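You operate a simulated robot arm through the tools that you are given. There is no shell and no other tool.

Carry out the task below with a simulated two-armed robot. There is one attempt and no reset: what you move stays moved.

TASK
Pick up the sample bottle with the green cap with one hand, pass it to the other hand and put it on the top of the plywood table. Set down upright: sample bottle with the green cap.

Only the result counts: the job must be done as asked and must still hold three seconds after the hand-in. Knocking over, shifting, dropping, spilling or breaking anything else fails it. Lids that push on must go on centred and level and be pressed home; caps that screw on are set level and turned clockwise until they are tight.

THE ROBOT
Two 6-joint arms with two-finger grippers on one trunk, on a base that drives. Base frame: it is fixed to the floor where the robot stands at the start and does not move with it; the origin is under the middle of the robot, x ahead of it, y to its left, z up. Lengths are in m, angles in rad, forces in N, time in s.
The left shoulder is at the start at [0.06, 0.143, 0.775], the right one opposite. With the tool pointing down near the work surface each hand reaches from about 0.3 to 0.72 m from the robot's upright axis, wherever it stands, measured 20 degrees to its own side. Places, roughly: top of the plywood table [0.7, -1.2, 0.7]. Payload 2.45 kg a hand.
The tool frame of a hand sits at the grasp point between the pads (the TCP): z along the fingers, y along the line on which they close. The tips reach 0.026 m beyond it. Largest opening 0.096 m; the body of the gripper starts 0.069 m behind the TCP.
Orientation is that of the tool frame in the base frame, as [roll, pitch, yaw] about the fixed x, y, z axes, in that order (R = Rz(yaw) Ry(pitch) Rx(roll)). With the fingers straight down and closing along the base's y, the tool's x points along the base's -x, its y along +y and its z along -z.

THE INTERFACE
- The arms move only by the tool servo_tool. It takes "left_rows", "right_rows" or both (then of equal length, played together; a hand with none holds still); each is a list of rows, each a list of 3 entries, a list of its own where there are three numbers: the shift along the base's x, y, z in units of 200 mm (1.0 is 200 mm), then the turn, a rotation vector about the base's x, y, z in units of 45 degrees (1.0 is 45 degrees), then the finger opening in m, from 0 to 0.096. In form: [[[dx, dy, dz], [rx, ry, rz], grip], ...]. A call has 1 to 20 rows; each row is the pose to reach, as a shift and turn from the pose commanded when the call began. A call with a number of a shift or a turn outside -1 to 1 is refused whole. Rows are played at 5 a second. More than 0.05 m and 0.15 rad between two rows, or a gripper value outside its range, and nothing of the call is played. Where a pose cannot be reached the arm comes as near as it can. A force on the tool above 40 N (or 10 N above the force at the start of the call, whichever is more), or a blocked arm, ends the call early, and 0.2 s more pass. The fingers move at their own pace and stop on an object; they squeeze with about 24 N. The grip force told is the motor's: it shows also when the fingers shut on nothing. Time passes only in rows, and 0.2 s behind the last, so rows that repeat a pose let the fingers close. It gives the time, the measured TCP pose, the force on the tool (base axes), the opening and the grip force at its end, in the units of the frame above (readings bear some noise), with the torque about the TCP (base axes, N m) and any sound that the robot's microphone picked up, and new pictures: "views" is both (left out), scene, wrist or none (wrist: the cameras of the hands that moved).
- Cameras (640 x 400 px; columns grow to the right, rows downward): "scene" is now at [0.1328, -0.0098, 1.3856]; the picture's right is [-0.19, -0.98, 0.00], its down [-0.77, 0.15, -0.62] and it looks along [0.61, -0.12, -0.79] (base axes); focal length 257 px, centre (320, 200). "left" rides on the left gripper at [0.082, -0.003, -0.098] in its tool frame; the picture's right is [0.04, 1.00, 0.00], its down [-0.73, 0.03, -0.68] and it looks along [-0.68, 0.03, 0.73] (tool axes); focal length 256 px, centre (320, 200). "right" rides on the right gripper at [0.082, 0.003, -0.098] in its tool frame; the picture's right is [-0.04, 1.00, 0.00], its down [-0.73, -0.03, -0.68] and it looks along [-0.68, -0.03, 0.73] (tool axes); focal length 256 px, centre (320, 200). There is no depth. A picture from a camera that has moved, and an enlarged one, comes with that camera's place and axes in the base frame and with its lens. The place of the scene camera against the robot may be out by one fixed shift of up to 0.012 m in any direction.
- lift_body(by): slides the trunk up (or, below 0, down) by that many m; the arms and the scene camera ride with it, the base frame stays. It gives what a move gives, with no picture.
- steer(legs): drives the robot by 1 to 6 legs, each [ahead, turn to the left] in m and rad, along the robot's own axes; the way and the turn of a leg run together, so that a leg with both is an arc; at most 1.5 m and 3.142 rad a leg. The arms and the cameras ride along, it lands a little off, and it stops where it bumps. It gives what a move gives, and a new picture of the scene camera.
- aim_head(pan, tilt): turns the head with the scene camera to pan (to the left, within 1.501 rad either way) and tilt (down, from -0.506 to 1.204), counted from straight ahead of the robot. It gives what a move gives, and a new picture of the scene camera.
- zoom(camera, box): a new picture of the part [left, top, right, bottom] of that camera's present view, enlarged. It takes no simulated time.
- sign_off(): hands the job in; it is judged then, once.

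Nothing tells you exact positions but the pictures and the camera data. Unless the task says otherwise, let go and move clear before handing in.

The tools are called after ">>>" as a command line: name --argument value ..., lists and objects as JSON in quotes. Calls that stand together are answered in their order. servo_tool: Moves the arms, as the interface text tells. Its arguments: {"type":"object","properties":{"left_rows":{"type":"array","items":{"type":"array"}},"right_rows":{"type":"array","items":{"type":"array"}},"views":{"type":"string","enum":["both","scene","wrist","none"]}},"required":[]} The other tools are called the same way: lift_body (by) slides the trunk up or down; steer (legs) drives the base; aim_head (pan, tilt) turns the head that bears the scene camera; zoom (camera, box) takes an enlarged picture of a part of a camera's view; sign_off () hands the job in.

At the start:

```text
t: 0.0
left_tool_pos: [0.4383, 0.0325, 1.0064]
left_ee_rot: [3.141, 0.001, -3.134]
left_contact_force: [-0.1, -0.7, -0.6]
left_wrist_torque: [-0.03, 0.04, -0.03]
left_width: 0.0959
left_gripper_force: 0.1
right_tool_pos: [0.3356, -0.2817, 1.0205]
right_ee_rot: [3.142, 0.001, -3.136]
right_contact_force: [-0.2, -0.7, -0.2]
right_wrist_torque: [-0.04, -0.02, -0.02]
right_width: 0.0961
right_gripper_force: 0.1
trunk travel left (down, up): [-0.4, 0.19]
robot x, y, heading: [-0.003, 0.002, -0.002]
head pan, tilt: [-0.194, 0.904]
```

scene: 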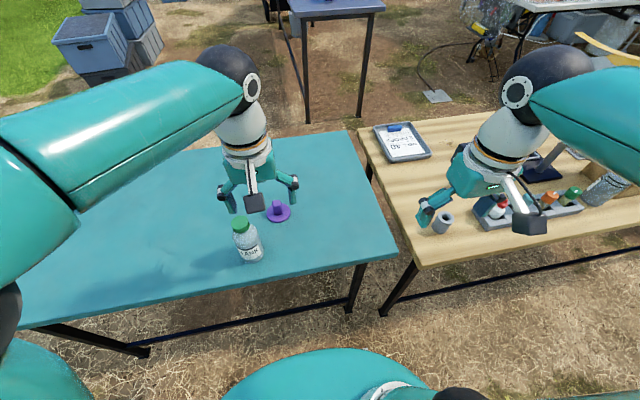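
right: 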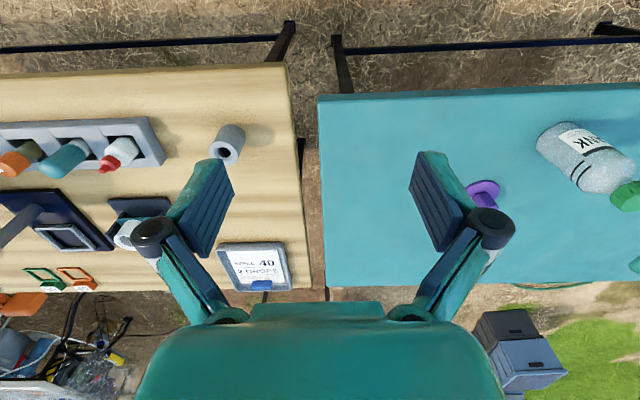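
left: 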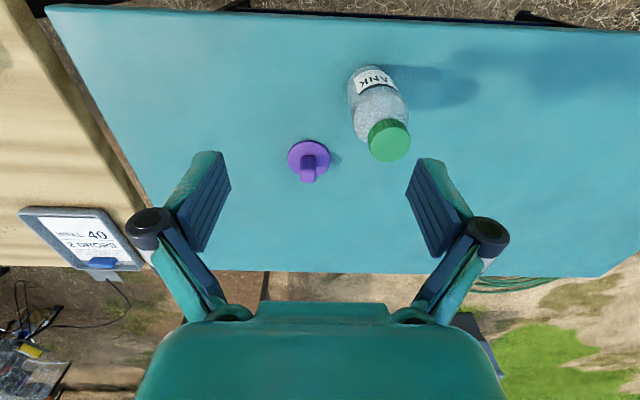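

I see the green-capped bottle on the teal table at roughly (0.49, 0.11), and the plywood table to the right with a cup, a rack and a clipboard near its close left corner. I'll zoom in first to measure the bottle and find free space on the plywood.

>>> zoom --camera "scene" --box '[200, 190, 310, 280]'

>>> zoom --camera "left" --box '[280, 40, 460, 190]'

>>> zoom --camera "scene" --box '[350, 100, 640, 290]'

>>> zoom --camera "right" --box '[0, 60, 330, 300]'

```text
4.44 times, centred on (255, 235) of scene
camera zoom: at [0.1328, -0.0098, 1.3856], right [-0.19, -0.98, 0.0], down [-0.77, 0.15, -0.62], along [0.61, -0.12, -0.79], focal length 1143 px, centre (609, 44)
```

zoom: 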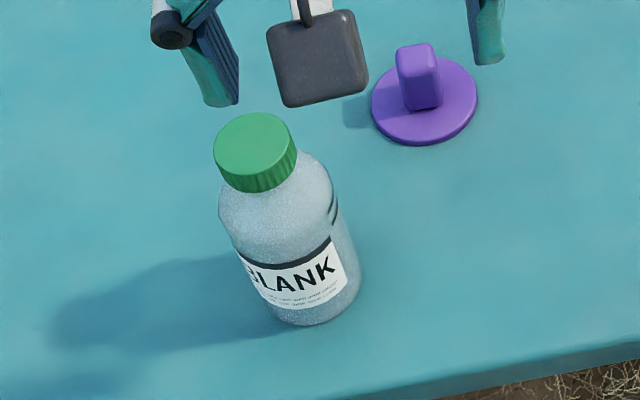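

```text
2.67 times, centred on (370, 115) of left
camera zoom: at [0.3561, 0.0296, 1.1047], right [-0.05, 1.0, 0.0], down [0.73, 0.03, 0.68], along [0.68, 0.03, -0.73], focal length 683 px, centre (187, 427)
```

zoom: 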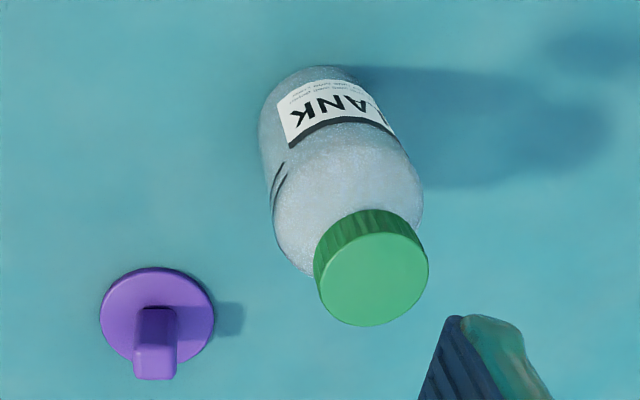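

```text
2.11 times, centred on (495, 195) of scene
camera zoom: at [0.1328, -0.0098, 1.3856], right [-0.19, -0.98, 0.0], down [-0.77, 0.15, -0.62], along [0.61, -0.12, -0.79], focal length 541 px, centre (-48, 210)
```

zoom: 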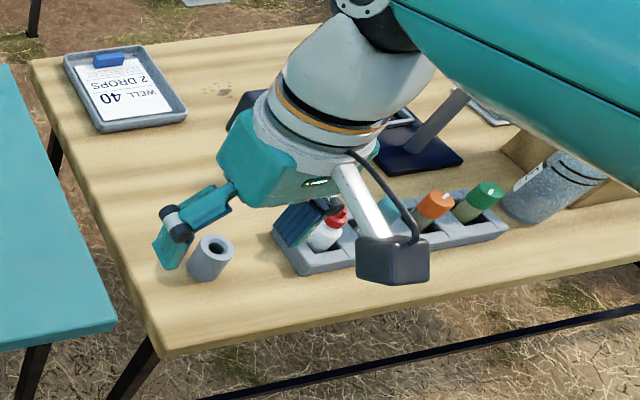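

```text
1.67 times, centred on (165, 180) of right
camera zoom: at [0.2541, -0.2803, 1.1171], right [0.03, 1.0, 0.0], down [0.73, -0.02, 0.68], along [0.68, -0.02, -0.73], focal length 427 px, centre (578, 233)
```

zoom: 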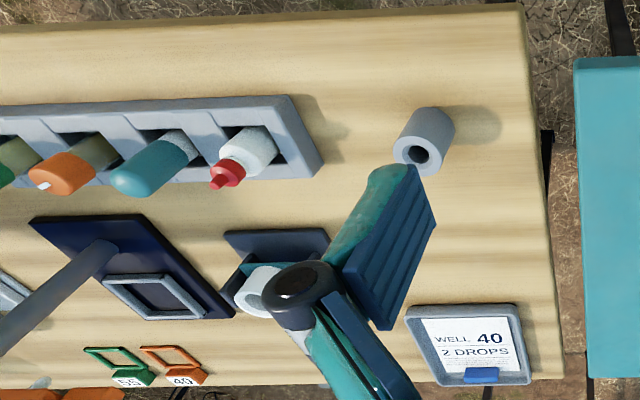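

The bottle stands at about (0.485, 0.11), with a body about 0.07 m wide and 0.17–0.19 m tall. The free plywood area is around (0.6, -0.48), between the cup and the clipboard. I'll test the right hand's reach there while the left hand goes to a tilted pre-grasp pose for a better look at the bottle.

>>> servo_tool --right_rows '[[[0.125, -0.125, -0.02], [0, 0, 0], 0.096], [[0.25, -0.25, -0.05], [0, 0, 0], 0.096], [[0.375, -0.375, -0.09], [0, 0, 0], 0.096], [[0.5, -0.5, -0.12], [0, 0, 0], 0.096], [[0.625, -0.625, -0.15], [0, 0, 0], 0.096], [[0.75, -0.75, -0.18], [0, 0, 0], 0.096], [[0.875, -0.875, -0.21], [0, 0, 0], 0.096], [[1.0, -1.0, -0.25], [0, 0, 0], 0.096]]' --left_rows '[[[-0.05, 0.04, -0.07], [0, -0.12, 0], 0.096], [[-0.1, 0.08, -0.15], [0, -0.25, 0], 0.096], [[-0.15, 0.12, -0.22], [0, -0.37, 0], 0.096], [[-0.2, 0.16, -0.3], [0, -0.5, 0], 0.096], [[-0.25, 0.2, -0.37], [0, -0.62, 0], 0.096], [[-0.3, 0.25, -0.45], [0, -0.75, 0], 0.096], [[-0.35, 0.3, -0.52], [0, -0.87, 0], 0.096], [[-0.39, 0.35, -0.6], [0, -1.0, 0], 0.096]]' --views "both"

```text
t: 1.8
left_tool_pos: [0.3898, 0.0826, 0.9079]
left_ee_rot: [-3.136, 0.782, -3.136]
left_contact_force: [0.3, 1.0, 0.0]
left_wrist_torque: [0.01, 0.03, 0.02]
left_width: 0.096
left_gripper_force: 0.2
left hand out of reach, approached as far as the arm can: row 8
right_tool_pos: [0.537, -0.483, 0.97]
right_ee_rot: [3.14, -0.003, -3.135]
right_contact_force: [0.8, 0.5, 0.0]
right_wrist_torque: [0.04, 0.01, 0.0]
right_width: 0.0962
right_gripper_force: 0.1
trunk travel left (down, up): [-0.4, 0.19]
robot x, y, heading: [-0.0025, 0.0014, -0.001]
head pan, tilt: [-0.194, 0.904]
camera scene: at [0.135, -0.0107, 1.3853], right [-0.19, -0.98, 0.0], down [-0.77, 0.15, -0.62], along [0.6, -0.12, -0.79], focal length 257 px, centre (320, 200)
camera right: at [0.4552, -0.4812, 1.0672], right [0.03, 1.0, 0.0], down [0.74, -0.03, 0.68], along [0.68, -0.02, -0.74], focal length 256 px, centre (320, 200)
camera left: at [0.2625, 0.0803, 0.9212], right [-0.03, 1.0, -0.03], down [0.04, 0.03, 1.0], along [1.0, 0.03, -0.04], focal length 256 px, centre (320, 200)
```

scene: 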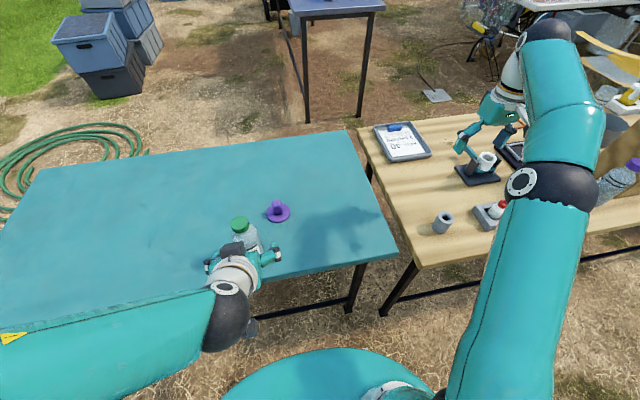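
right: 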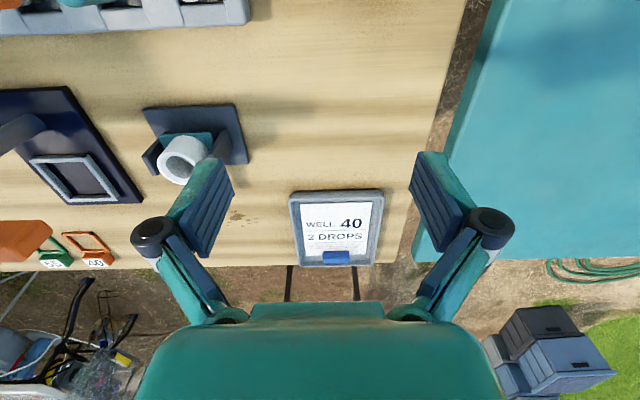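
left: 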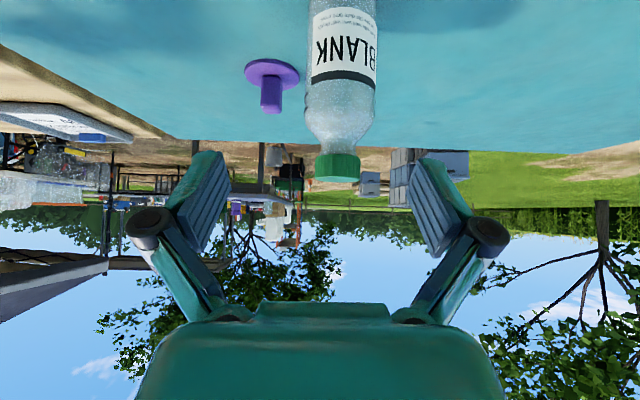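

The right hand reaches the plywood region with the tool pointing down. The left wrist camera now has a level view of the bottle, but upside down. I'll zoom in to measure it more exactly.

>>> zoom --camera "left" --box '[260, 0, 420, 200]'

>>> zoom --camera "right" --box '[130, 0, 470, 280]'

>>> zoom --camera "scene" --box '[360, 110, 640, 290]'

```text
2.00 times, centred on (340, 100) of left
camera zoom: at [0.2625, 0.0803, 0.9212], right [-0.03, 1.0, -0.03], down [0.04, 0.03, 1.0], along [1.0, 0.03, -0.04], focal length 512 px, centre (280, 400)
```

zoom: 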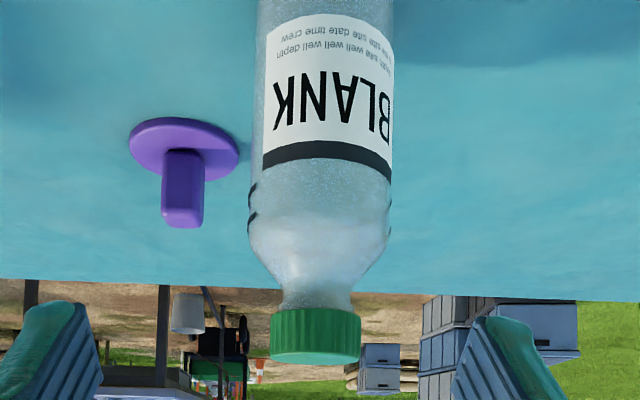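

```text
1.43 times, centred on (300, 140) of right
camera zoom: at [0.4552, -0.4812, 1.0672], right [0.03, 1.0, 0.0], down [0.74, -0.03, 0.68], along [0.68, -0.02, -0.74], focal length 366 px, centre (349, 286)
```

zoom: 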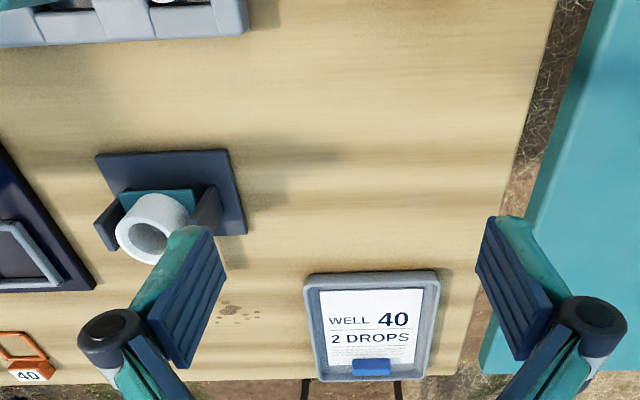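

```text
2.22 times, centred on (500, 200) of scene
camera zoom: at [0.135, -0.0107, 1.3853], right [-0.19, -0.98, 0.0], down [-0.77, 0.15, -0.62], along [0.6, -0.12, -0.79], focal length 572 px, centre (-80, 200)
```

zoom: 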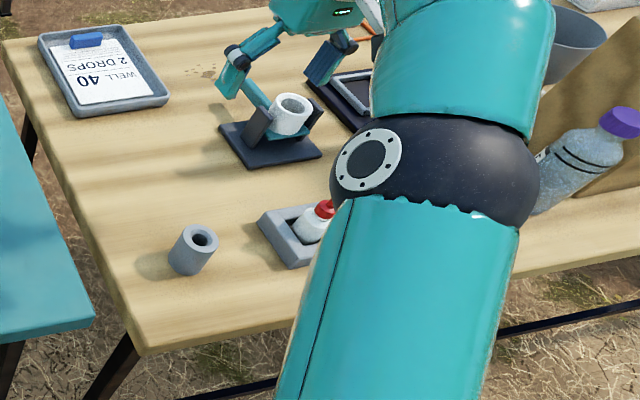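

The bottle axis is at about (0.478, 0.101). Its cap top is at z≈0.894, the body is about 0.06 m wide up to z≈0.845, and the table top is near 0.725. The left arm is folded too tightly at this trunk height, so I'll pull the right hand back to a safe place and then lower the trunk.

>>> servo_tool --right_rows '[[[-0.08, 0.13, 0.1], [0, 0, 0], 0.096], [[-0.16, 0.26, 0.2], [0, 0, 0], 0.096], [[-0.24, 0.4, 0.28], [0, 0, 0], 0.096], [[-0.32, 0.53, 0.34], [0, 0, 0], 0.096], [[-0.4, 0.67, 0.4], [0, 0, 0], 0.096], [[-0.48, 0.8, 0.4], [0, 0, 0], 0.096], [[-0.53, 0.9, 0.4], [0, 0, 0], 0.096]]' --views "none"

>>> lift_body --by -0.1

```text
t: 3.4
left_tool_pos: [0.3886, 0.0841, 0.9088]
left_ee_rot: [-3.135, 0.782, -3.133]
left_contact_force: [-0.5, 0.2, 0.4]
left_wrist_torque: [-0.03, 0.0, 0.01]
left_width: 0.0959
left_gripper_force: 0.0
right_tool_pos: [0.4298, -0.3012, 1.0516]
right_ee_rot: [-3.141, -0.001, -3.137]
right_contact_force: [-0.2, -0.3, 0.6]
right_wrist_torque: [-0.01, 0.02, 0.03]
right_width: 0.0958
right_gripper_force: 0.0
trunk travel left (down, up): [-0.4, 0.19]
robot x, y, heading: [0.0013, -0.0002, 0.001]
head pan, tilt: [-0.194, 0.904]
```

```text
t: 4.7
left_tool_pos: [0.3888, 0.0848, 0.8099]
left_ee_rot: [-3.135, 0.781, -3.132]
left_contact_force: [-0.1, -0.9, 0.2]
left_wrist_torque: [-0.01, 0.01, 0.0]
left_width: 0.096
left_gripper_force: 0.0
right_tool_pos: [0.4301, -0.3022, 0.9529]
right_ee_rot: [-3.141, 0.0, -3.136]
right_contact_force: [-0.7, -0.2, -0.4]
right_wrist_torque: [0.04, 0.0, -0.01]
right_width: 0.0961
right_gripper_force: 0.0
trunk travel left (down, up): [-0.3, 0.29]
robot x, y, heading: [-0.0036, -0.0028, -0.001]
head pan, tilt: [-0.194, 0.904]
```

The trunk is lowered and the left hand is at (0.389, 0.085, 0.81). Next I'll align the left hand in y with the bottle, tilt it a bit more, and check the wrist view.

>>> servo_tool --left_rows '[[[0.0, 0.03, -0.02], [0, -0.07, 0], 0.096], [[0.0, 0.06, -0.04], [0, -0.14, 0], 0.096], [[0.0, 0.08, -0.06], [0, -0.2, 0], 0.096], [[0.0, 0.08, -0.06], [0, -0.2, 0], 0.096]]' --views "both"

```text
t: 5.7
left_tool_pos: [0.4197, 0.0769, 0.8181]
left_ee_rot: [-3.134, 0.937, -3.13]
left_contact_force: [0.4, -0.1, 0.2]
left_wrist_torque: [0.01, -0.01, -0.01]
left_width: 0.0961
left_gripper_force: 0.0
left hand out of reach, approached as far as the arm can: row 1, 2, 3, 4
right_tool_pos: [0.4312, -0.3018, 0.9513]
right_ee_rot: [3.141, 0.0, -3.135]
right_contact_force: [0.6, -0.3, -0.5]
right_wrist_torque: [0.0, 0.0, -0.02]
right_width: 0.096
right_gripper_force: 0.1
trunk travel left (down, up): [-0.3, 0.29]
robot x, y, heading: [-0.0009, -0.0031, 0.001]
head pan, tilt: [-0.194, 0.904]
camera scene: at [0.1328, -0.0098, 1.2857], right [-0.19, -0.98, 0.0], down [-0.77, 0.15, -0.62], along [0.61, -0.12, -0.79], focal length 257 px, centre (320, 200)
camera left: at [0.2924, 0.0751, 0.8114], right [-0.03, 1.0, -0.04], down [-0.12, 0.03, 0.99], along [0.99, 0.03, 0.11], focal length 256 px, centre (320, 200)
```

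scene: 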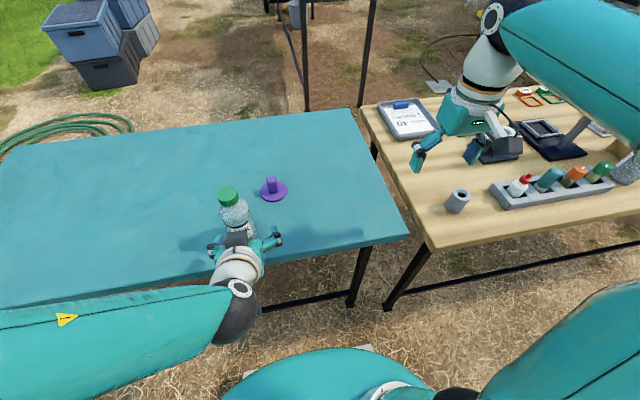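
left: 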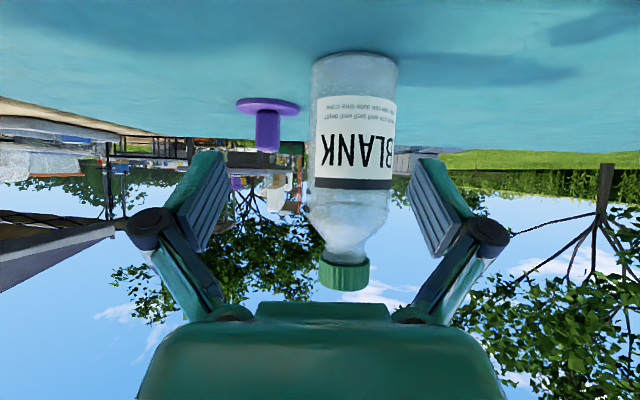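

At this distance the left arm hits its folding limit: it stopped at (0.42, 0.077, 0.818), in front of the bottle and not aligned with it. I'll back the base up about 0.15 m so the arm has room, then bring the trunk back up to its starting height.

>>> steer --legs '[[-0.15, 0]]'

>>> lift_body --by 0.1

```text
t: 7.1
left_tool_pos: [0.2693, 0.0774, 0.8189]
left_ee_rot: [-3.136, 0.94, -3.132]
left_contact_force: [-0.3, 0.9, 0.2]
left_wrist_torque: [0.03, -0.01, 0.01]
left_width: 0.096
left_gripper_force: 0.1
right_tool_pos: [0.2789, -0.3022, 0.953]
right_ee_rot: [3.141, 0.0, -3.135]
right_contact_force: [-0.9, 0.5, 0.2]
right_wrist_torque: [-0.03, -0.01, -0.03]
right_width: 0.0958
right_gripper_force: 0.0
trunk travel left (down, up): [-0.3, 0.29]
robot x, y, heading: [-0.1508, -0.002, -0.007]
head pan, tilt: [-0.194, 0.904]
camera scene: at [-0.0182, -0.0099, 1.2858], right [-0.19, -0.98, 0.0], down [-0.77, 0.15, -0.62], along [0.61, -0.12, -0.79], focal length 257 px, centre (320, 200)
```

scene: 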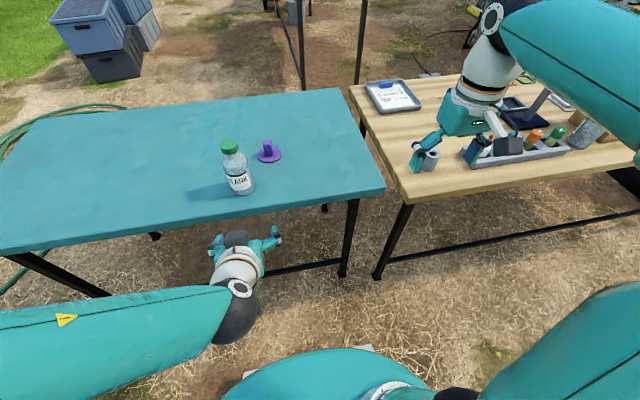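

```text
t: 8.4
left_tool_pos: [0.2689, 0.0784, 0.9196]
left_ee_rot: [-3.135, 0.939, -3.134]
left_contact_force: [0.1, -0.5, 0.0]
left_wrist_torque: [0.01, -0.02, -0.03]
left_width: 0.0959
left_gripper_force: 0.0
right_tool_pos: [0.2802, -0.3021, 1.0517]
right_ee_rot: [-3.141, 0.0, -3.137]
right_contact_force: [0.2, 0.5, -0.4]
right_wrist_torque: [-0.04, -0.02, 0.0]
right_width: 0.096
right_gripper_force: 0.1
trunk travel left (down, up): [-0.4, 0.19]
robot x, y, heading: [-0.1508, 0.0011, -0.003]
head pan, tilt: [-0.194, 0.904]
```

The robot is 0.15 m further back with the trunk restored. I'll move the left hand forward to a pre-grasp pose in front of the bottle, keeping the ~54° tilt.

>>> servo_tool --left_rows '[[[0.15, 0.03, -0.05], [0, 0, 0], 0.096], [[0.3, 0.06, -0.12], [0, 0, 0], 0.096], [[0.45, 0.09, -0.2], [0, 0, 0], 0.096], [[0.6, 0.115, -0.3], [0, 0, 0], 0.096], [[0.6, 0.115, -0.3], [0, 0, 0], 0.096]]' --views "both"

```text
t: 9.6
left_tool_pos: [0.3885, 0.0997, 0.8595]
left_ee_rot: [-3.135, 0.939, -3.131]
left_contact_force: [0.6, -0.1, -0.6]
left_wrist_torque: [0.02, 0.0, -0.01]
left_width: 0.0959
left_gripper_force: 0.1
right_tool_pos: [0.2798, -0.3027, 1.0535]
right_ee_rot: [3.141, 0.001, -3.136]
right_contact_force: [-0.4, -0.2, 0.5]
right_wrist_torque: [-0.01, 0.03, -0.02]
right_width: 0.0959
right_gripper_force: 0.1
trunk travel left (down, up): [-0.4, 0.19]
robot x, y, heading: [-0.15, 0.0006, -0.004]
head pan, tilt: [-0.194, 0.904]
camera scene: at [-0.0175, -0.0099, 1.3857], right [-0.19, -0.98, 0.0], down [-0.77, 0.15, -0.62], along [0.61, -0.12, -0.79], focal length 257 px, centre (320, 200)
camera left: at [0.2619, 0.097, 0.8522], right [-0.03, 1.0, -0.04], down [-0.11, 0.03, 0.99], along [0.99, 0.03, 0.11], focal length 256 px, centre (320, 200)
```

scene: 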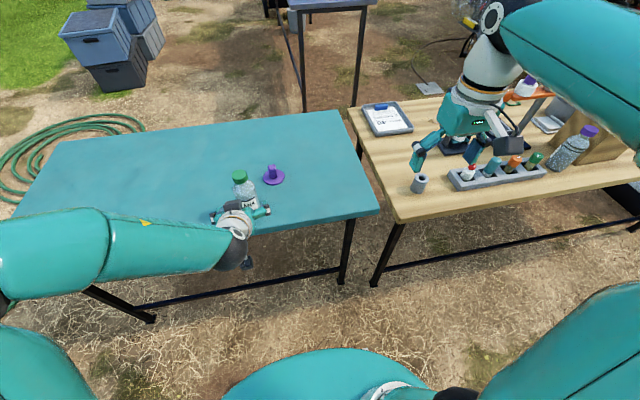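
left: 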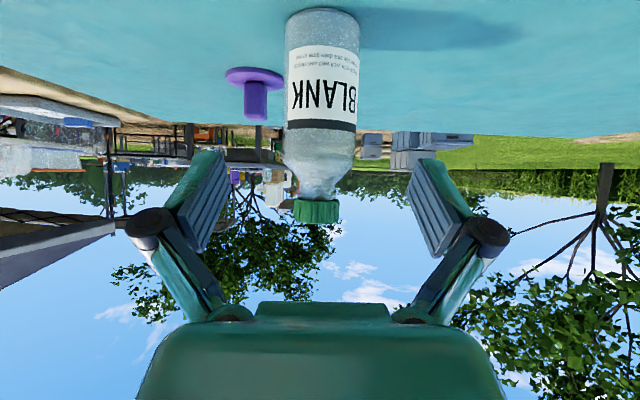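

The hand is at (0.389, 0.100, 0.860) and well aligned in y. I'll zoom in to pin down the height of the bottle base and the table.

>>> zoom --camera "left" --box '[200, 0, 440, 150]'

>>> zoom --camera "scene" --box '[190, 150, 310, 270]'

```text
2.67 times, centred on (320, 75) of left
camera zoom: at [0.2619, 0.097, 0.8522], right [-0.03, 1.0, -0.04], down [-0.11, 0.03, 0.99], along [0.99, 0.03, 0.11], focal length 683 px, centre (320, 533)
```

zoom: 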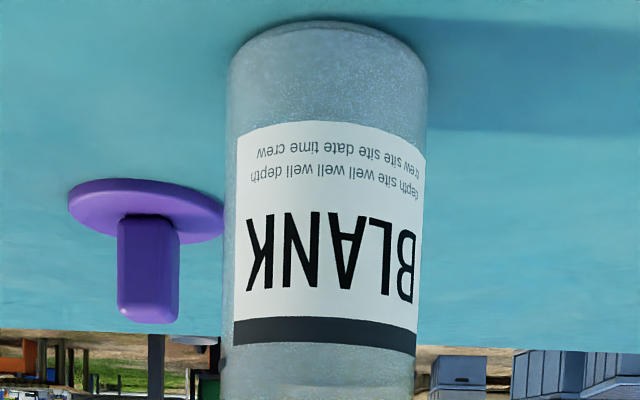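

```text
3.33 times, centred on (250, 210) of scene
camera zoom: at [-0.0175, -0.0099, 1.3857], right [-0.19, -0.98, 0.0], down [-0.77, 0.15, -0.62], along [0.61, -0.12, -0.79], focal length 857 px, centre (553, 167)
```

zoom: 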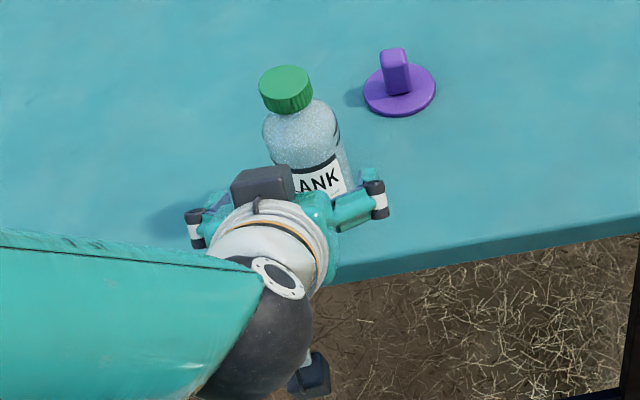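

The bottle axis is at (0.478, 0.1005) and the table top is at about 0.735–0.743. I'll lower the left hand to z≈0.78 and slide it forward so its open fingers straddle the body, without closing yet.

>>> servo_tool --left_rows '[[[0.02, 0.0, -0.13], [0, 0, 0], 0.096], [[0.04, 0.0, -0.27], [0, 0, 0], 0.096], [[0.06, 0.0, -0.4], [0, 0, 0], 0.096], [[0.15, 0.003, -0.4], [0, 0, 0], 0.096], [[0.23, 0.003, -0.4], [0, 0, 0], 0.096], [[0.3, 0.004, -0.4], [0, 0, 0], 0.096], [[0.37, 0.004, -0.4], [0, 0, 0], 0.096], [[0.43, 0.004, -0.4], [0, 0, 0], 0.096], [[0.43, 0.004, -0.4], [0, 0, 0], 0.096]]' --views "both"

```text
t: 11.6
left_tool_pos: [0.4774, 0.1015, 0.7781]
left_ee_rot: [-3.133, 0.939, -3.133]
left_contact_force: [0.8, 0.0, -0.7]
left_wrist_torque: [0.02, -0.01, 0.01]
left_width: 0.0959
left_gripper_force: 0.0
right_tool_pos: [0.2799, -0.3023, 1.0522]
right_ee_rot: [-3.141, -0.001, -3.136]
right_contact_force: [-0.2, -0.3, 0.7]
right_wrist_torque: [-0.04, -0.02, 0.01]
right_width: 0.0962
right_gripper_force: 0.0
trunk travel left (down, up): [-0.4, 0.19]
robot x, y, heading: [-0.148, -0.0006, 0.0]
head pan, tilt: [-0.194, 0.904]
camera scene: at [-0.017, -0.0099, 1.3856], right [-0.19, -0.98, 0.0], down [-0.77, 0.15, -0.62], along [0.61, -0.12, -0.79], focal length 257 px, centre (320, 200)
camera left: at [0.3494, 0.0989, 0.7708], right [-0.03, 1.0, -0.04], down [-0.11, 0.03, 0.99], along [0.99, 0.03, 0.11], focal length 256 px, centre (320, 200)
```

scene: 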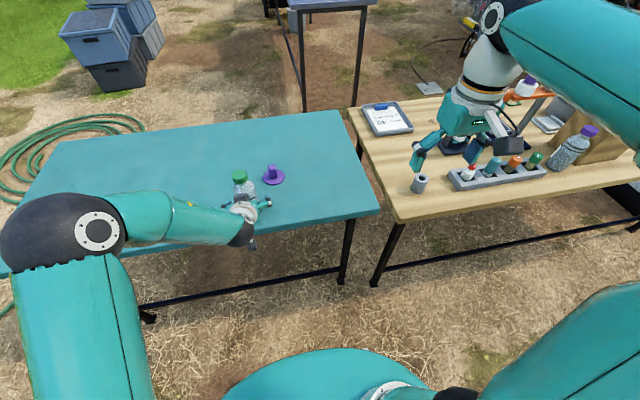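
left: 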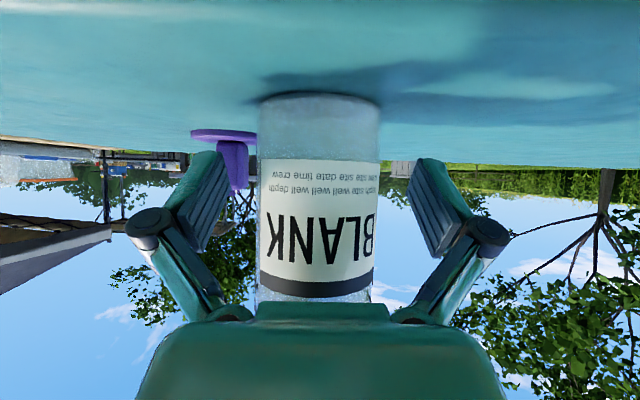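

The open fingers straddle the bottle, the axis is at the TCP, and the bottle is centred between the pads. I'll close the left gripper now.

>>> servo_tool --left_rows '[[[0, 0, 0], [0, 0, 0], 0.07], [[0, 0, 0], [0, 0, 0], 0.04], [[0, 0, 0], [0, 0, 0], 0.03], [[0, 0, 0], [0, 0, 0], 0.03], [[0, 0, 0], [0, 0, 0], 0.03], [[0, 0, 0], [0, 0, 0], 0.03]]' --views "wrist"

```text
t: 13.0
left_tool_pos: [0.4768, 0.1019, 0.7775]
left_ee_rot: [-3.133, 0.939, -3.134]
left_contact_force: [-0.3, 0.1, 0.8]
left_wrist_torque: [0.05, 0.05, 0.05]
left_width: 0.0571
left_gripper_force: 23.9
right_tool_pos: [0.2798, -0.3032, 1.0522]
right_ee_rot: [-3.141, 0.0, -3.136]
right_contact_force: [-0.2, -0.2, 0.3]
right_wrist_torque: [0.04, 0.01, -0.01]
right_width: 0.0961
right_gripper_force: 0.2
trunk travel left (down, up): [-0.4, 0.19]
robot x, y, heading: [-0.1532, 0.0025, 0.004]
head pan, tilt: [-0.194, 0.904]
camera left: at [0.3492, 0.0988, 0.7709], right [-0.03, 1.0, -0.04], down [-0.11, 0.03, 0.99], along [0.99, 0.03, 0.11], focal length 256 px, centre (320, 200)
```

left: 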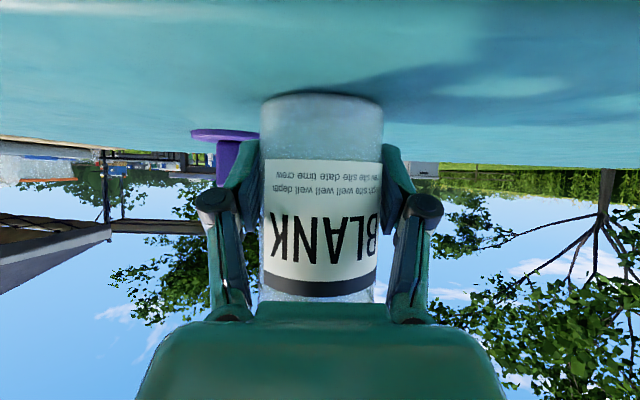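

The bottle is held at 0.057 m opening with 24 N. I'll lift it straight up and then carry it toward the middle for the hand-over.

>>> servo_tool --left_rows '[[[0, 0, 0.05], [0, 0, 0], 0.03], [[0, 0, 0.15], [0, 0, 0], 0.03], [[0, 0, 0.27], [0, 0, 0], 0.03], [[0, 0, 0.4], [0, 0, 0], 0.03], [[0, 0, 0.52], [0, 0, 0], 0.03], [[-0.02, -0.05, 0.6], [0, 0, 0], 0.03], [[-0.06, -0.15, 0.62], [0, 0, 0], 0.03], [[-0.1, -0.27, 0.62], [0, 0, 0], 0.03], [[-0.15, -0.4, 0.62], [0, 0, 0], 0.03], [[-0.2, -0.52, 0.62], [0, 0, 0], 0.03], [[-0.23, -0.6, 0.62], [0, 0, 0], 0.03], [[-0.23, -0.6, 0.62], [0, 0, 0], 0.03]]' --views "both"

```text
t: 15.6
left_tool_pos: [0.4294, -0.0188, 0.9036]
left_ee_rot: [-3.135, 0.938, -3.133]
left_contact_force: [-0.5, 0.0, -0.5]
left_wrist_torque: [0.0, 0.01, -0.02]
left_width: 0.0568
left_gripper_force: 23.8
right_tool_pos: [0.2801, -0.3029, 1.0528]
right_ee_rot: [-3.141, -0.001, -3.136]
right_contact_force: [0.7, -0.2, -0.5]
right_wrist_torque: [-0.01, -0.03, 0.01]
right_width: 0.0961
right_gripper_force: 0.1
trunk travel left (down, up): [-0.4, 0.19]
robot x, y, heading: [-0.151, -0.0024, 0.004]
head pan, tilt: [-0.194, 0.904]
camera scene: at [-0.0169, -0.0099, 1.3856], right [-0.19, -0.98, 0.0], down [-0.77, 0.15, -0.62], along [0.61, -0.12, -0.79], focal length 257 px, centre (320, 200)
camera left: at [0.3022, -0.022, 0.8959], right [-0.03, 1.0, -0.04], down [-0.11, 0.03, 0.99], along [0.99, 0.03, 0.11], focal length 256 px, centre (320, 200)
```

scene: 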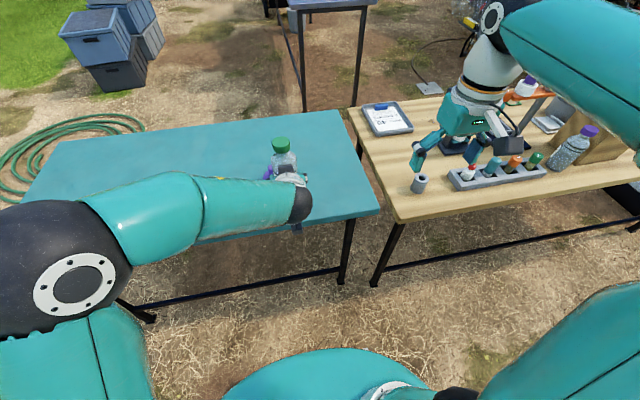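
left: 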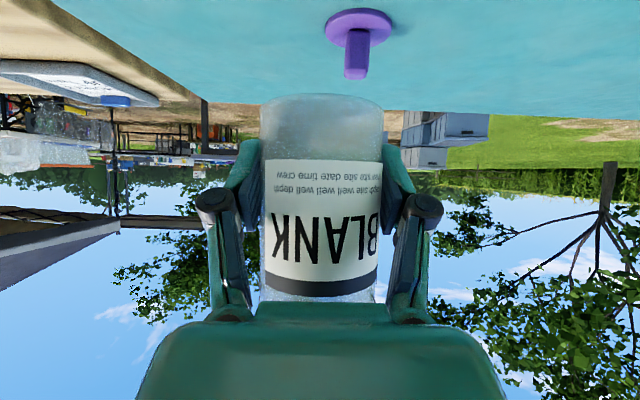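

The bottle is lifted and held upright, with its axis at about (0.431, -0.019) and the cap top at about z≈1.019. I'll bring the right hand up and over, to directly above the cap with the tool pointing down.

>>> servo_tool --right_rows '[[[0.08, 0.0, 0.12], [0, 0, 0], 0.096], [[0.2, 0.05, 0.24], [0, 0, 0], 0.096], [[0.35, 0.15, 0.3], [0, 0, 0], 0.096], [[0.5, 0.28, 0.3], [0, 0, 0], 0.096], [[0.63, 0.43, 0.3], [0, 0, 0], 0.096], [[0.72, 0.6, 0.3], [0, 0, 0], 0.096], [[0.755, 0.78, 0.3], [0, 0, 0], 0.096], [[0.755, 0.95, 0.3], [0, 0, 0], 0.096], [[0.755, 0.95, 0.3], [0, 0, 0], 0.096]]' --views "both"

```text
t: 17.6
left_tool_pos: [0.4298, -0.0192, 0.9019]
left_ee_rot: [-3.134, 0.937, -3.133]
left_contact_force: [-0.6, 0.4, -0.8]
left_wrist_torque: [-0.02, 0.01, 0.0]
left_width: 0.0573
left_gripper_force: 23.8
right_tool_pos: [0.396, -0.121, 1.0806]
right_ee_rot: [3.14, 0.001, -3.136]
right_contact_force: [-0.5, 0.5, -0.4]
right_wrist_torque: [0.04, 0.01, -0.03]
right_width: 0.096
right_gripper_force: 0.1
right hand out of reach, approached as far as the arm can: row 4, 5, 6, 7, 8, 9
trunk travel left (down, up): [-0.4, 0.19]
robot x, y, heading: [-0.1512, -0.0013, -0.005]
head pan, tilt: [-0.194, 0.904]
camera scene: at [-0.0166, -0.0098, 1.3856], right [-0.19, -0.98, 0.0], down [-0.77, 0.15, -0.62], along [0.61, -0.12, -0.79], focal length 257 px, centre (320, 200)
camera right: at [0.3153, -0.1196, 1.1773], right [0.04, 1.0, 0.0], down [0.73, -0.03, 0.68], along [0.68, -0.02, -0.73], focal length 256 px, centre (320, 200)
```

scene: 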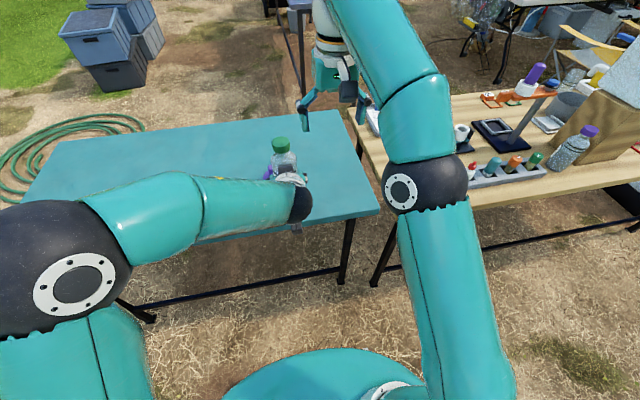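
right: 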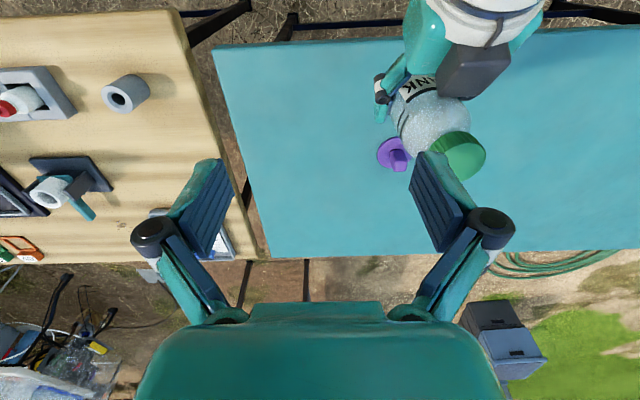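

The right arm hits its reach limit that high up, so the hand-over has to be lower and a bit closer. I'll lower the left hand, with the bottle, to about z 0.83 and shift it slightly right, still well above the table and below the right fingertips.

>>> servo_tool --left_rows '[[[-0.01, -0.02, -0.08], [0, 0, 0], 0.03], [[-0.03, -0.06, -0.16], [0, 0, 0], 0.03], [[-0.05, -0.11, -0.24], [0, 0, 0], 0.03], [[-0.08, -0.16, -0.31], [0, 0, 0], 0.03], [[-0.1, -0.205, -0.36], [0, 0, 0], 0.03], [[-0.1, -0.205, -0.36], [0, 0, 0], 0.03]]' --views "wrist"

```text
t: 19.0
left_tool_pos: [0.4103, -0.06, 0.8314]
left_ee_rot: [-3.133, 0.939, -3.132]
left_contact_force: [-0.1, -0.5, -0.1]
left_wrist_torque: [0.0, 0.0, 0.04]
left_width: 0.0572
left_gripper_force: 24.2
right_tool_pos: [0.3971, -0.1218, 1.081]
right_ee_rot: [3.14, 0.003, -3.138]
right_contact_force: [0.3, -0.5, 0.9]
right_wrist_torque: [0.0, 0.04, 0.0]
right_width: 0.0958
right_gripper_force: 0.0
trunk travel left (down, up): [-0.4, 0.19]
robot x, y, heading: [-0.1529, -0.0033, -0.004]
head pan, tilt: [-0.194, 0.904]
camera left: at [0.2824, -0.063, 0.8237], right [-0.03, 1.0, -0.04], down [-0.11, 0.03, 0.99], along [0.99, 0.03, 0.11], focal length 256 px, centre (320, 200)
```

left: 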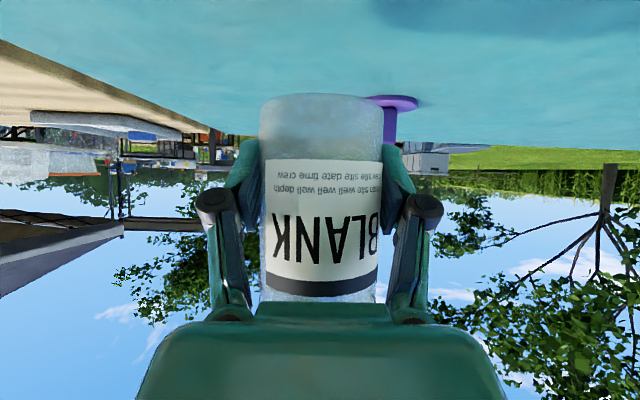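

The bottle now hangs at about (0.412, -0.060), with the cap top near 0.947. I'll make a small right-hand move first, to see which pose its commands are counted from.

>>> servo_tool --right_rows '[[[0.0, 0.05, -0.15], [0, 0, 0], 0.096], [[0.0, 0.1, -0.3], [0, 0, 0], 0.096], [[0.0, 0.15, -0.35], [0, 0, 0], 0.096], [[0.0, 0.15, -0.35], [0, 0, 0], 0.096]]' --views "both"

```text
t: 20.0
left_tool_pos: [0.41, -0.0607, 0.8306]
left_ee_rot: [-3.134, 0.937, -3.131]
left_contact_force: [-0.3, 0.5, -1.3]
left_wrist_torque: [-0.05, -0.01, -0.02]
left_width: 0.057
left_gripper_force: 24.1
right_tool_pos: [0.3972, -0.0924, 1.0108]
right_ee_rot: [-3.139, 0.0, -3.137]
right_contact_force: [0.0, 0.9, 0.1]
right_wrist_torque: [0.0, -0.03, 0.01]
right_width: 0.0958
right_gripper_force: 0.0
trunk travel left (down, up): [-0.4, 0.19]
robot x, y, heading: [-0.1519, 0.0006, -0.002]
head pan, tilt: [-0.194, 0.904]
camera scene: at [-0.0168, -0.0099, 1.3856], right [-0.19, -0.98, 0.0], down [-0.77, 0.15, -0.62], along [0.61, -0.12, -0.79], focal length 257 px, centre (320, 200)
camera right: at [0.3147, -0.0898, 1.1075], right [0.04, 1.0, 0.0], down [0.73, -0.03, 0.68], along [0.68, -0.02, -0.73], focal length 256 px, centre (320, 200)
```

scene: 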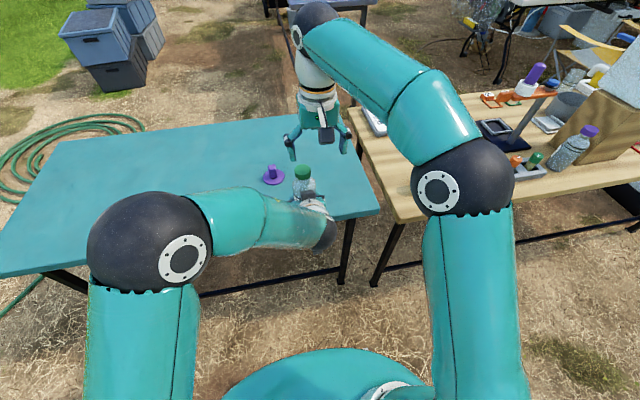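
right: 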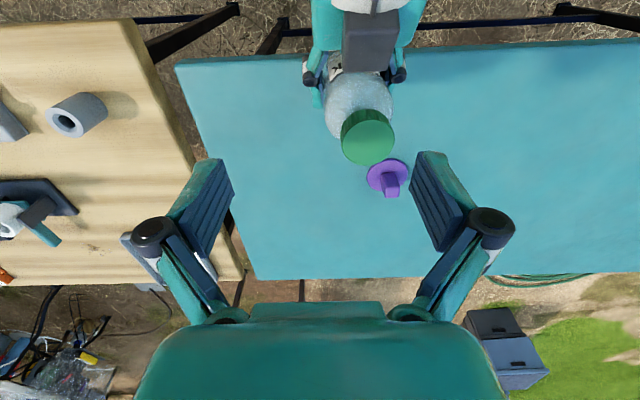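

Commands count from the actual pose, and the right view shows the cap top at about (0.410, -0.058), matching my estimate. Before going down I'll zoom in on how the left gripper's upper side sits relative to the right hand's path.

>>> zoom --camera "right" --box '[240, 0, 480, 200]'

>>> zoom --camera "scene" --box '[230, 60, 390, 270]'

```text
2.00 times, centred on (360, 100) of right
camera zoom: at [0.3147, -0.0898, 1.1075], right [0.04, 1.0, 0.0], down [0.73, -0.03, 0.68], along [0.68, -0.02, -0.73], focal length 512 px, centre (240, 400)
```

zoom: 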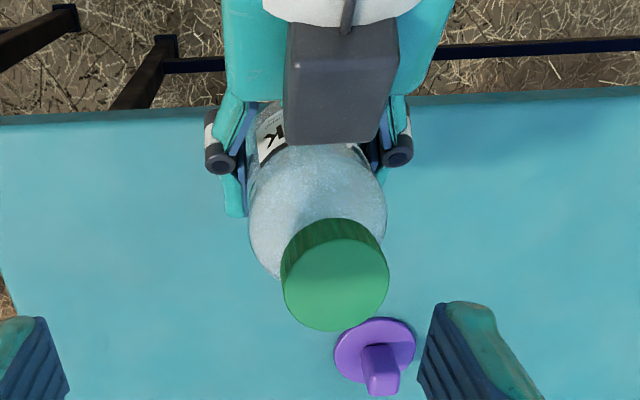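

```text
1.90 times, centred on (310, 165) of scene
camera zoom: at [-0.0168, -0.0099, 1.3856], right [-0.19, -0.98, 0.0], down [-0.77, 0.15, -0.62], along [0.61, -0.12, -0.79], focal length 490 px, centre (339, 267)
```

zoom: 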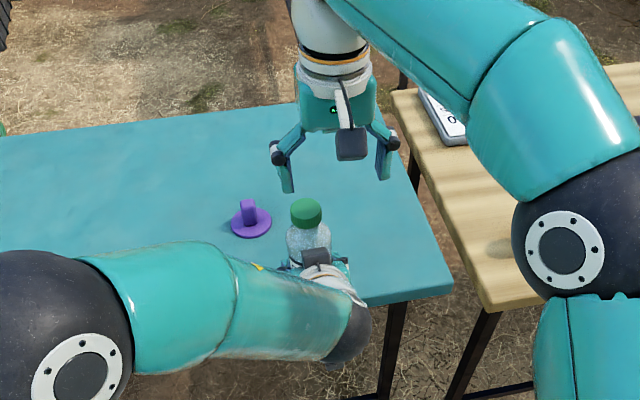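

The left gripper carries a box on its upper side, which would leave only about 1 cm to the right camera. Tilting the right hand about 10° so its camera side rises gives over 2 cm. I'll align above the cap with that tilt and check.

>>> servo_tool --right_rows '[[[0.025, 0.05, 0.0], [0, 0.08, 0], 0.096], [[0.05, 0.11, 0.0], [0, 0.16, 0], 0.096], [[0.074, 0.162, 0.0], [0, 0.222, 0], 0.096], [[0.074, 0.162, 0.0], [0, 0.222, 0], 0.096]]' --views "both"

```text
t: 21.0
left_tool_pos: [0.411, -0.0596, 0.8297]
left_ee_rot: [-3.135, 0.937, -3.133]
left_contact_force: [-0.7, -1.0, -1.4]
left_wrist_torque: [-0.01, -0.01, 0.03]
left_width: 0.057
left_gripper_force: 23.7
right_tool_pos: [0.3977, -0.0655, 1.0068]
right_ee_rot: [3.14, -0.175, -3.136]
right_contact_force: [0.1, -0.9, 0.4]
right_wrist_torque: [0.01, -0.02, -0.04]
right_width: 0.096
right_gripper_force: 0.1
right hand out of reach, approached as far as the arm can: row 3, 4
trunk travel left (down, up): [-0.4, 0.19]
robot x, y, heading: [-0.1531, -0.0009, -0.003]
head pan, tilt: [-0.194, 0.904]
camera scene: at [-0.0163, -0.0099, 1.3855], right [-0.19, -0.98, 0.0], down [-0.77, 0.15, -0.62], along [0.61, -0.12, -0.79], focal length 257 px, centre (320, 200)
camera right: at [0.3349, -0.0627, 1.115], right [0.03, 1.0, -0.01], down [0.84, -0.03, 0.54], along [0.54, -0.02, -0.84], focal length 256 px, centre (320, 200)
```

scene: 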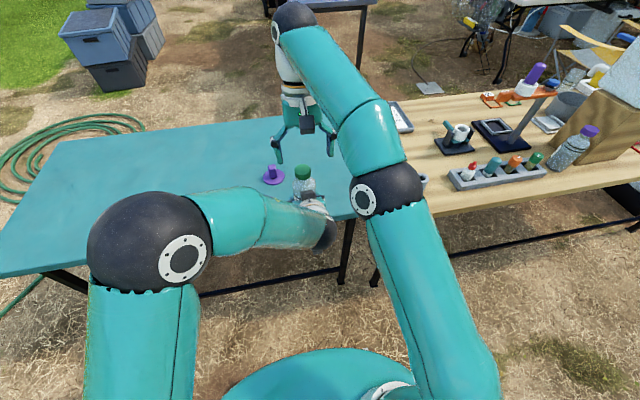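
right: 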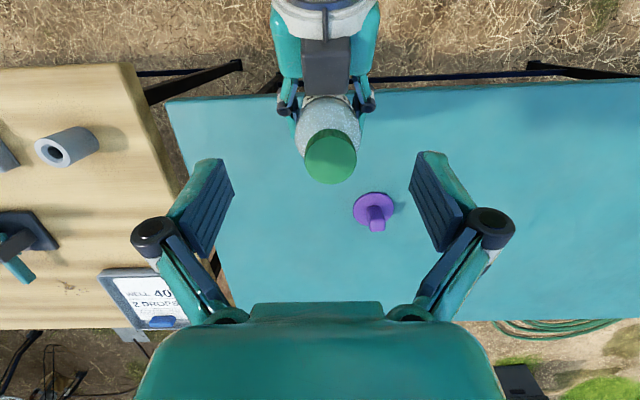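

It's at the reach limit here, which should relax lower down. I'll lower the right hand part-way with its fingers either side of the cap, then shift x onto the bottle axis.

>>> servo_tool --right_rows '[[[0.0, 0.015, -0.1], [0, 0, 0], 0.096], [[0.01, 0.025, -0.2], [0, 0, 0], 0.096], [[0.04, 0.025, -0.3], [0, 0, 0], 0.096], [[0.07, 0.025, -0.33], [0, 0, 0], 0.096], [[0.07, 0.025, -0.33], [0, 0, 0], 0.096]]' --views "both"

```text
t: 22.2
left_tool_pos: [0.4089, -0.0593, 0.8315]
left_ee_rot: [-3.134, 0.937, -3.134]
left_contact_force: [-0.3, -0.4, -0.1]
left_wrist_torque: [0.01, -0.04, 0.0]
left_width: 0.057
left_gripper_force: 23.9
right_tool_pos: [0.4117, -0.0599, 0.9394]
right_ee_rot: [3.141, -0.175, -3.137]
right_contact_force: [-0.3, 0.9, 0.2]
right_wrist_torque: [-0.02, 0.01, -0.02]
right_width: 0.0959
right_gripper_force: 0.0
trunk travel left (down, up): [-0.4, 0.19]
robot x, y, heading: [-0.1472, 0.001, -0.001]
head pan, tilt: [-0.194, 0.904]
camera scene: at [-0.0168, -0.0099, 1.3856], right [-0.19, -0.98, 0.0], down [-0.77, 0.15, -0.62], along [0.61, -0.12, -0.79], focal length 257 px, centre (320, 200)
camera right: at [0.3476, -0.0579, 1.0493], right [0.04, 1.0, -0.01], down [0.84, -0.03, 0.54], along [0.54, -0.02, -0.84], focal length 256 px, centre (320, 200)
```

scene: 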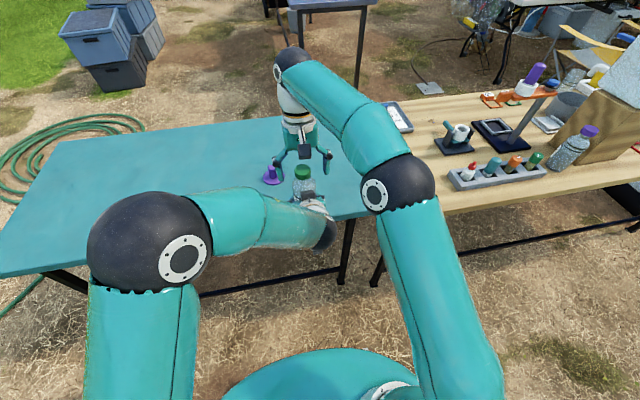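
right: 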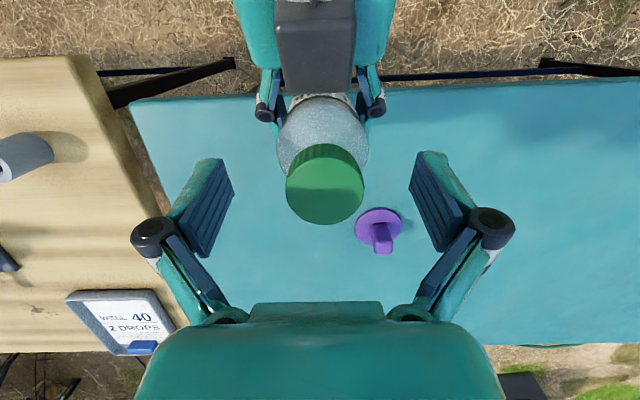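

The cap is centred between the right fingers. I'll go down the last 4 cm to z≈0.897 with the gripper still open.

>>> servo_tool --right_rows '[[[-0.003, 0.005, -0.06], [0, 0, 0], 0.096], [[-0.006, 0.005, -0.12], [0, 0, 0], 0.096], [[-0.01, 0.005, -0.17], [0, 0, 0], 0.096], [[-0.01, 0.005, -0.21], [0, 0, 0], 0.096], [[-0.01, 0.005, -0.21], [0, 0, 0], 0.096]]' --views "both"

```text
t: 23.4
left_tool_pos: [0.4105, -0.0604, 0.831]
left_ee_rot: [-3.134, 0.939, -3.133]
left_contact_force: [-0.1, -0.3, -0.7]
left_wrist_torque: [0.03, -0.02, 0.03]
left_width: 0.057
left_gripper_force: 24.0
right_tool_pos: [0.41, -0.0577, 0.8985]
right_ee_rot: [3.139, -0.175, -3.137]
right_contact_force: [-0.2, 0.1, -0.3]
right_wrist_torque: [0.02, -0.01, 0.01]
right_width: 0.0961
right_gripper_force: 0.1
trunk travel left (down, up): [-0.4, 0.19]
robot x, y, heading: [-0.1485, -0.001, -0.003]
head pan, tilt: [-0.194, 0.904]
camera scene: at [-0.0167, -0.0099, 1.3856], right [-0.19, -0.98, 0.0], down [-0.77, 0.15, -0.62], along [0.61, -0.12, -0.79], focal length 257 px, centre (320, 200)
camera right: at [0.3465, -0.0558, 1.0085], right [0.04, 1.0, -0.01], down [0.84, -0.03, 0.54], along [0.54, -0.02, -0.84], focal length 256 px, centre (320, 200)
```

scene: 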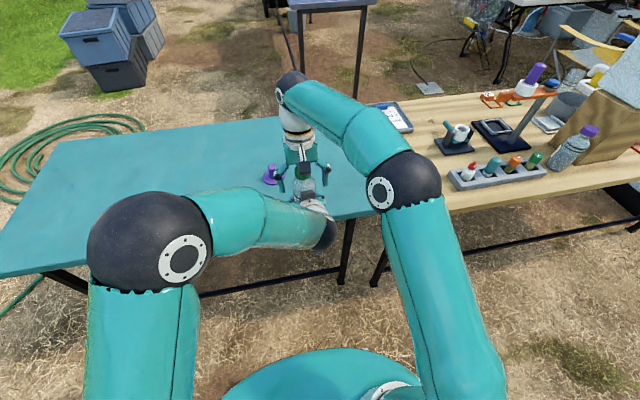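
right: 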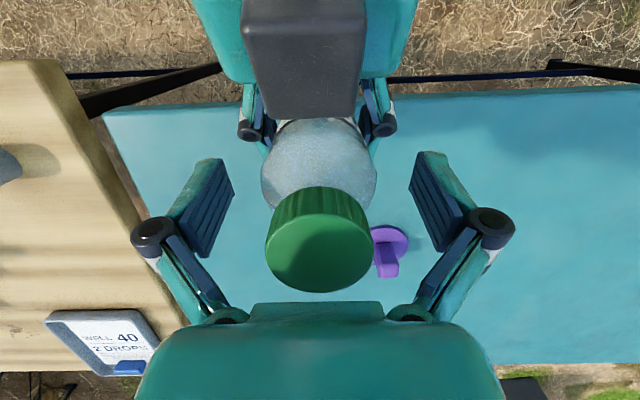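

Everything is clear and the bottle is centred in the right gripper. I'll close the right fingers on the upper body while the left still holds it.

>>> servo_tool --right_rows '[[[0, 0, 0], [0, 0, 0], 0.075], [[0, 0, 0], [0, 0, 0], 0.06], [[0, 0, 0], [0, 0, 0], 0.045], [[0, 0, 0], [0, 0, 0], 0.03], [[0, 0, 0], [0, 0, 0], 0.03], [[0, 0, 0], [0, 0, 0], 0.03]]' --views "both"

```text
t: 24.8
left_tool_pos: [0.4102, -0.0592, 0.8304]
left_ee_rot: [-3.135, 0.936, -3.13]
left_contact_force: [-1.1, 7.0, -2.6]
left_wrist_torque: [-0.26, 0.02, -0.04]
left_width: 0.0569
left_gripper_force: 23.9
right_tool_pos: [0.4111, -0.0583, 0.8996]
right_ee_rot: [-3.141, -0.174, -3.14]
right_contact_force: [1.5, -8.2, 2.9]
right_wrist_torque: [-0.29, -0.05, 0.09]
right_width: 0.0579
right_gripper_force: 23.8
trunk travel left (down, up): [-0.4, 0.19]
robot x, y, heading: [-0.1515, 0.0011, 0.004]
head pan, tilt: [-0.194, 0.904]
camera scene: at [-0.0167, -0.0099, 1.3856], right [-0.19, -0.98, 0.0], down [-0.77, 0.15, -0.62], along [0.61, -0.12, -0.79], focal length 257 px, centre (320, 200)
camera right: at [0.3466, -0.0562, 1.0087], right [0.04, 1.0, -0.01], down [0.84, -0.03, 0.54], along [0.54, -0.02, -0.84], focal length 256 px, centre (320, 200)
```

scene: 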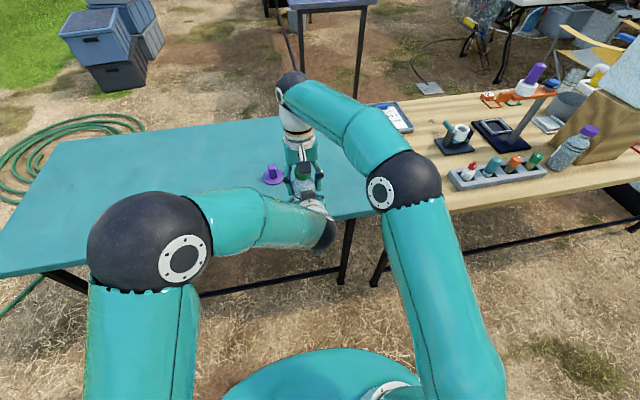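
right: 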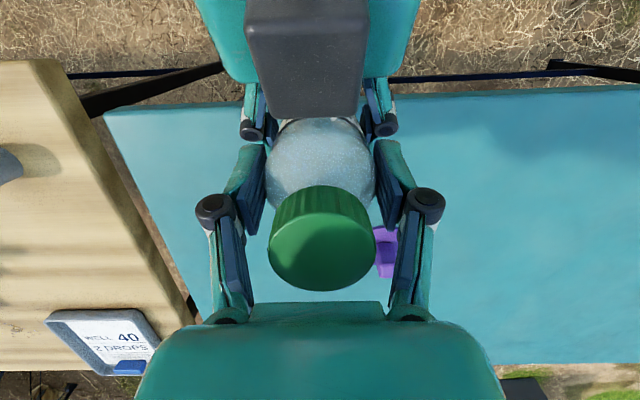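

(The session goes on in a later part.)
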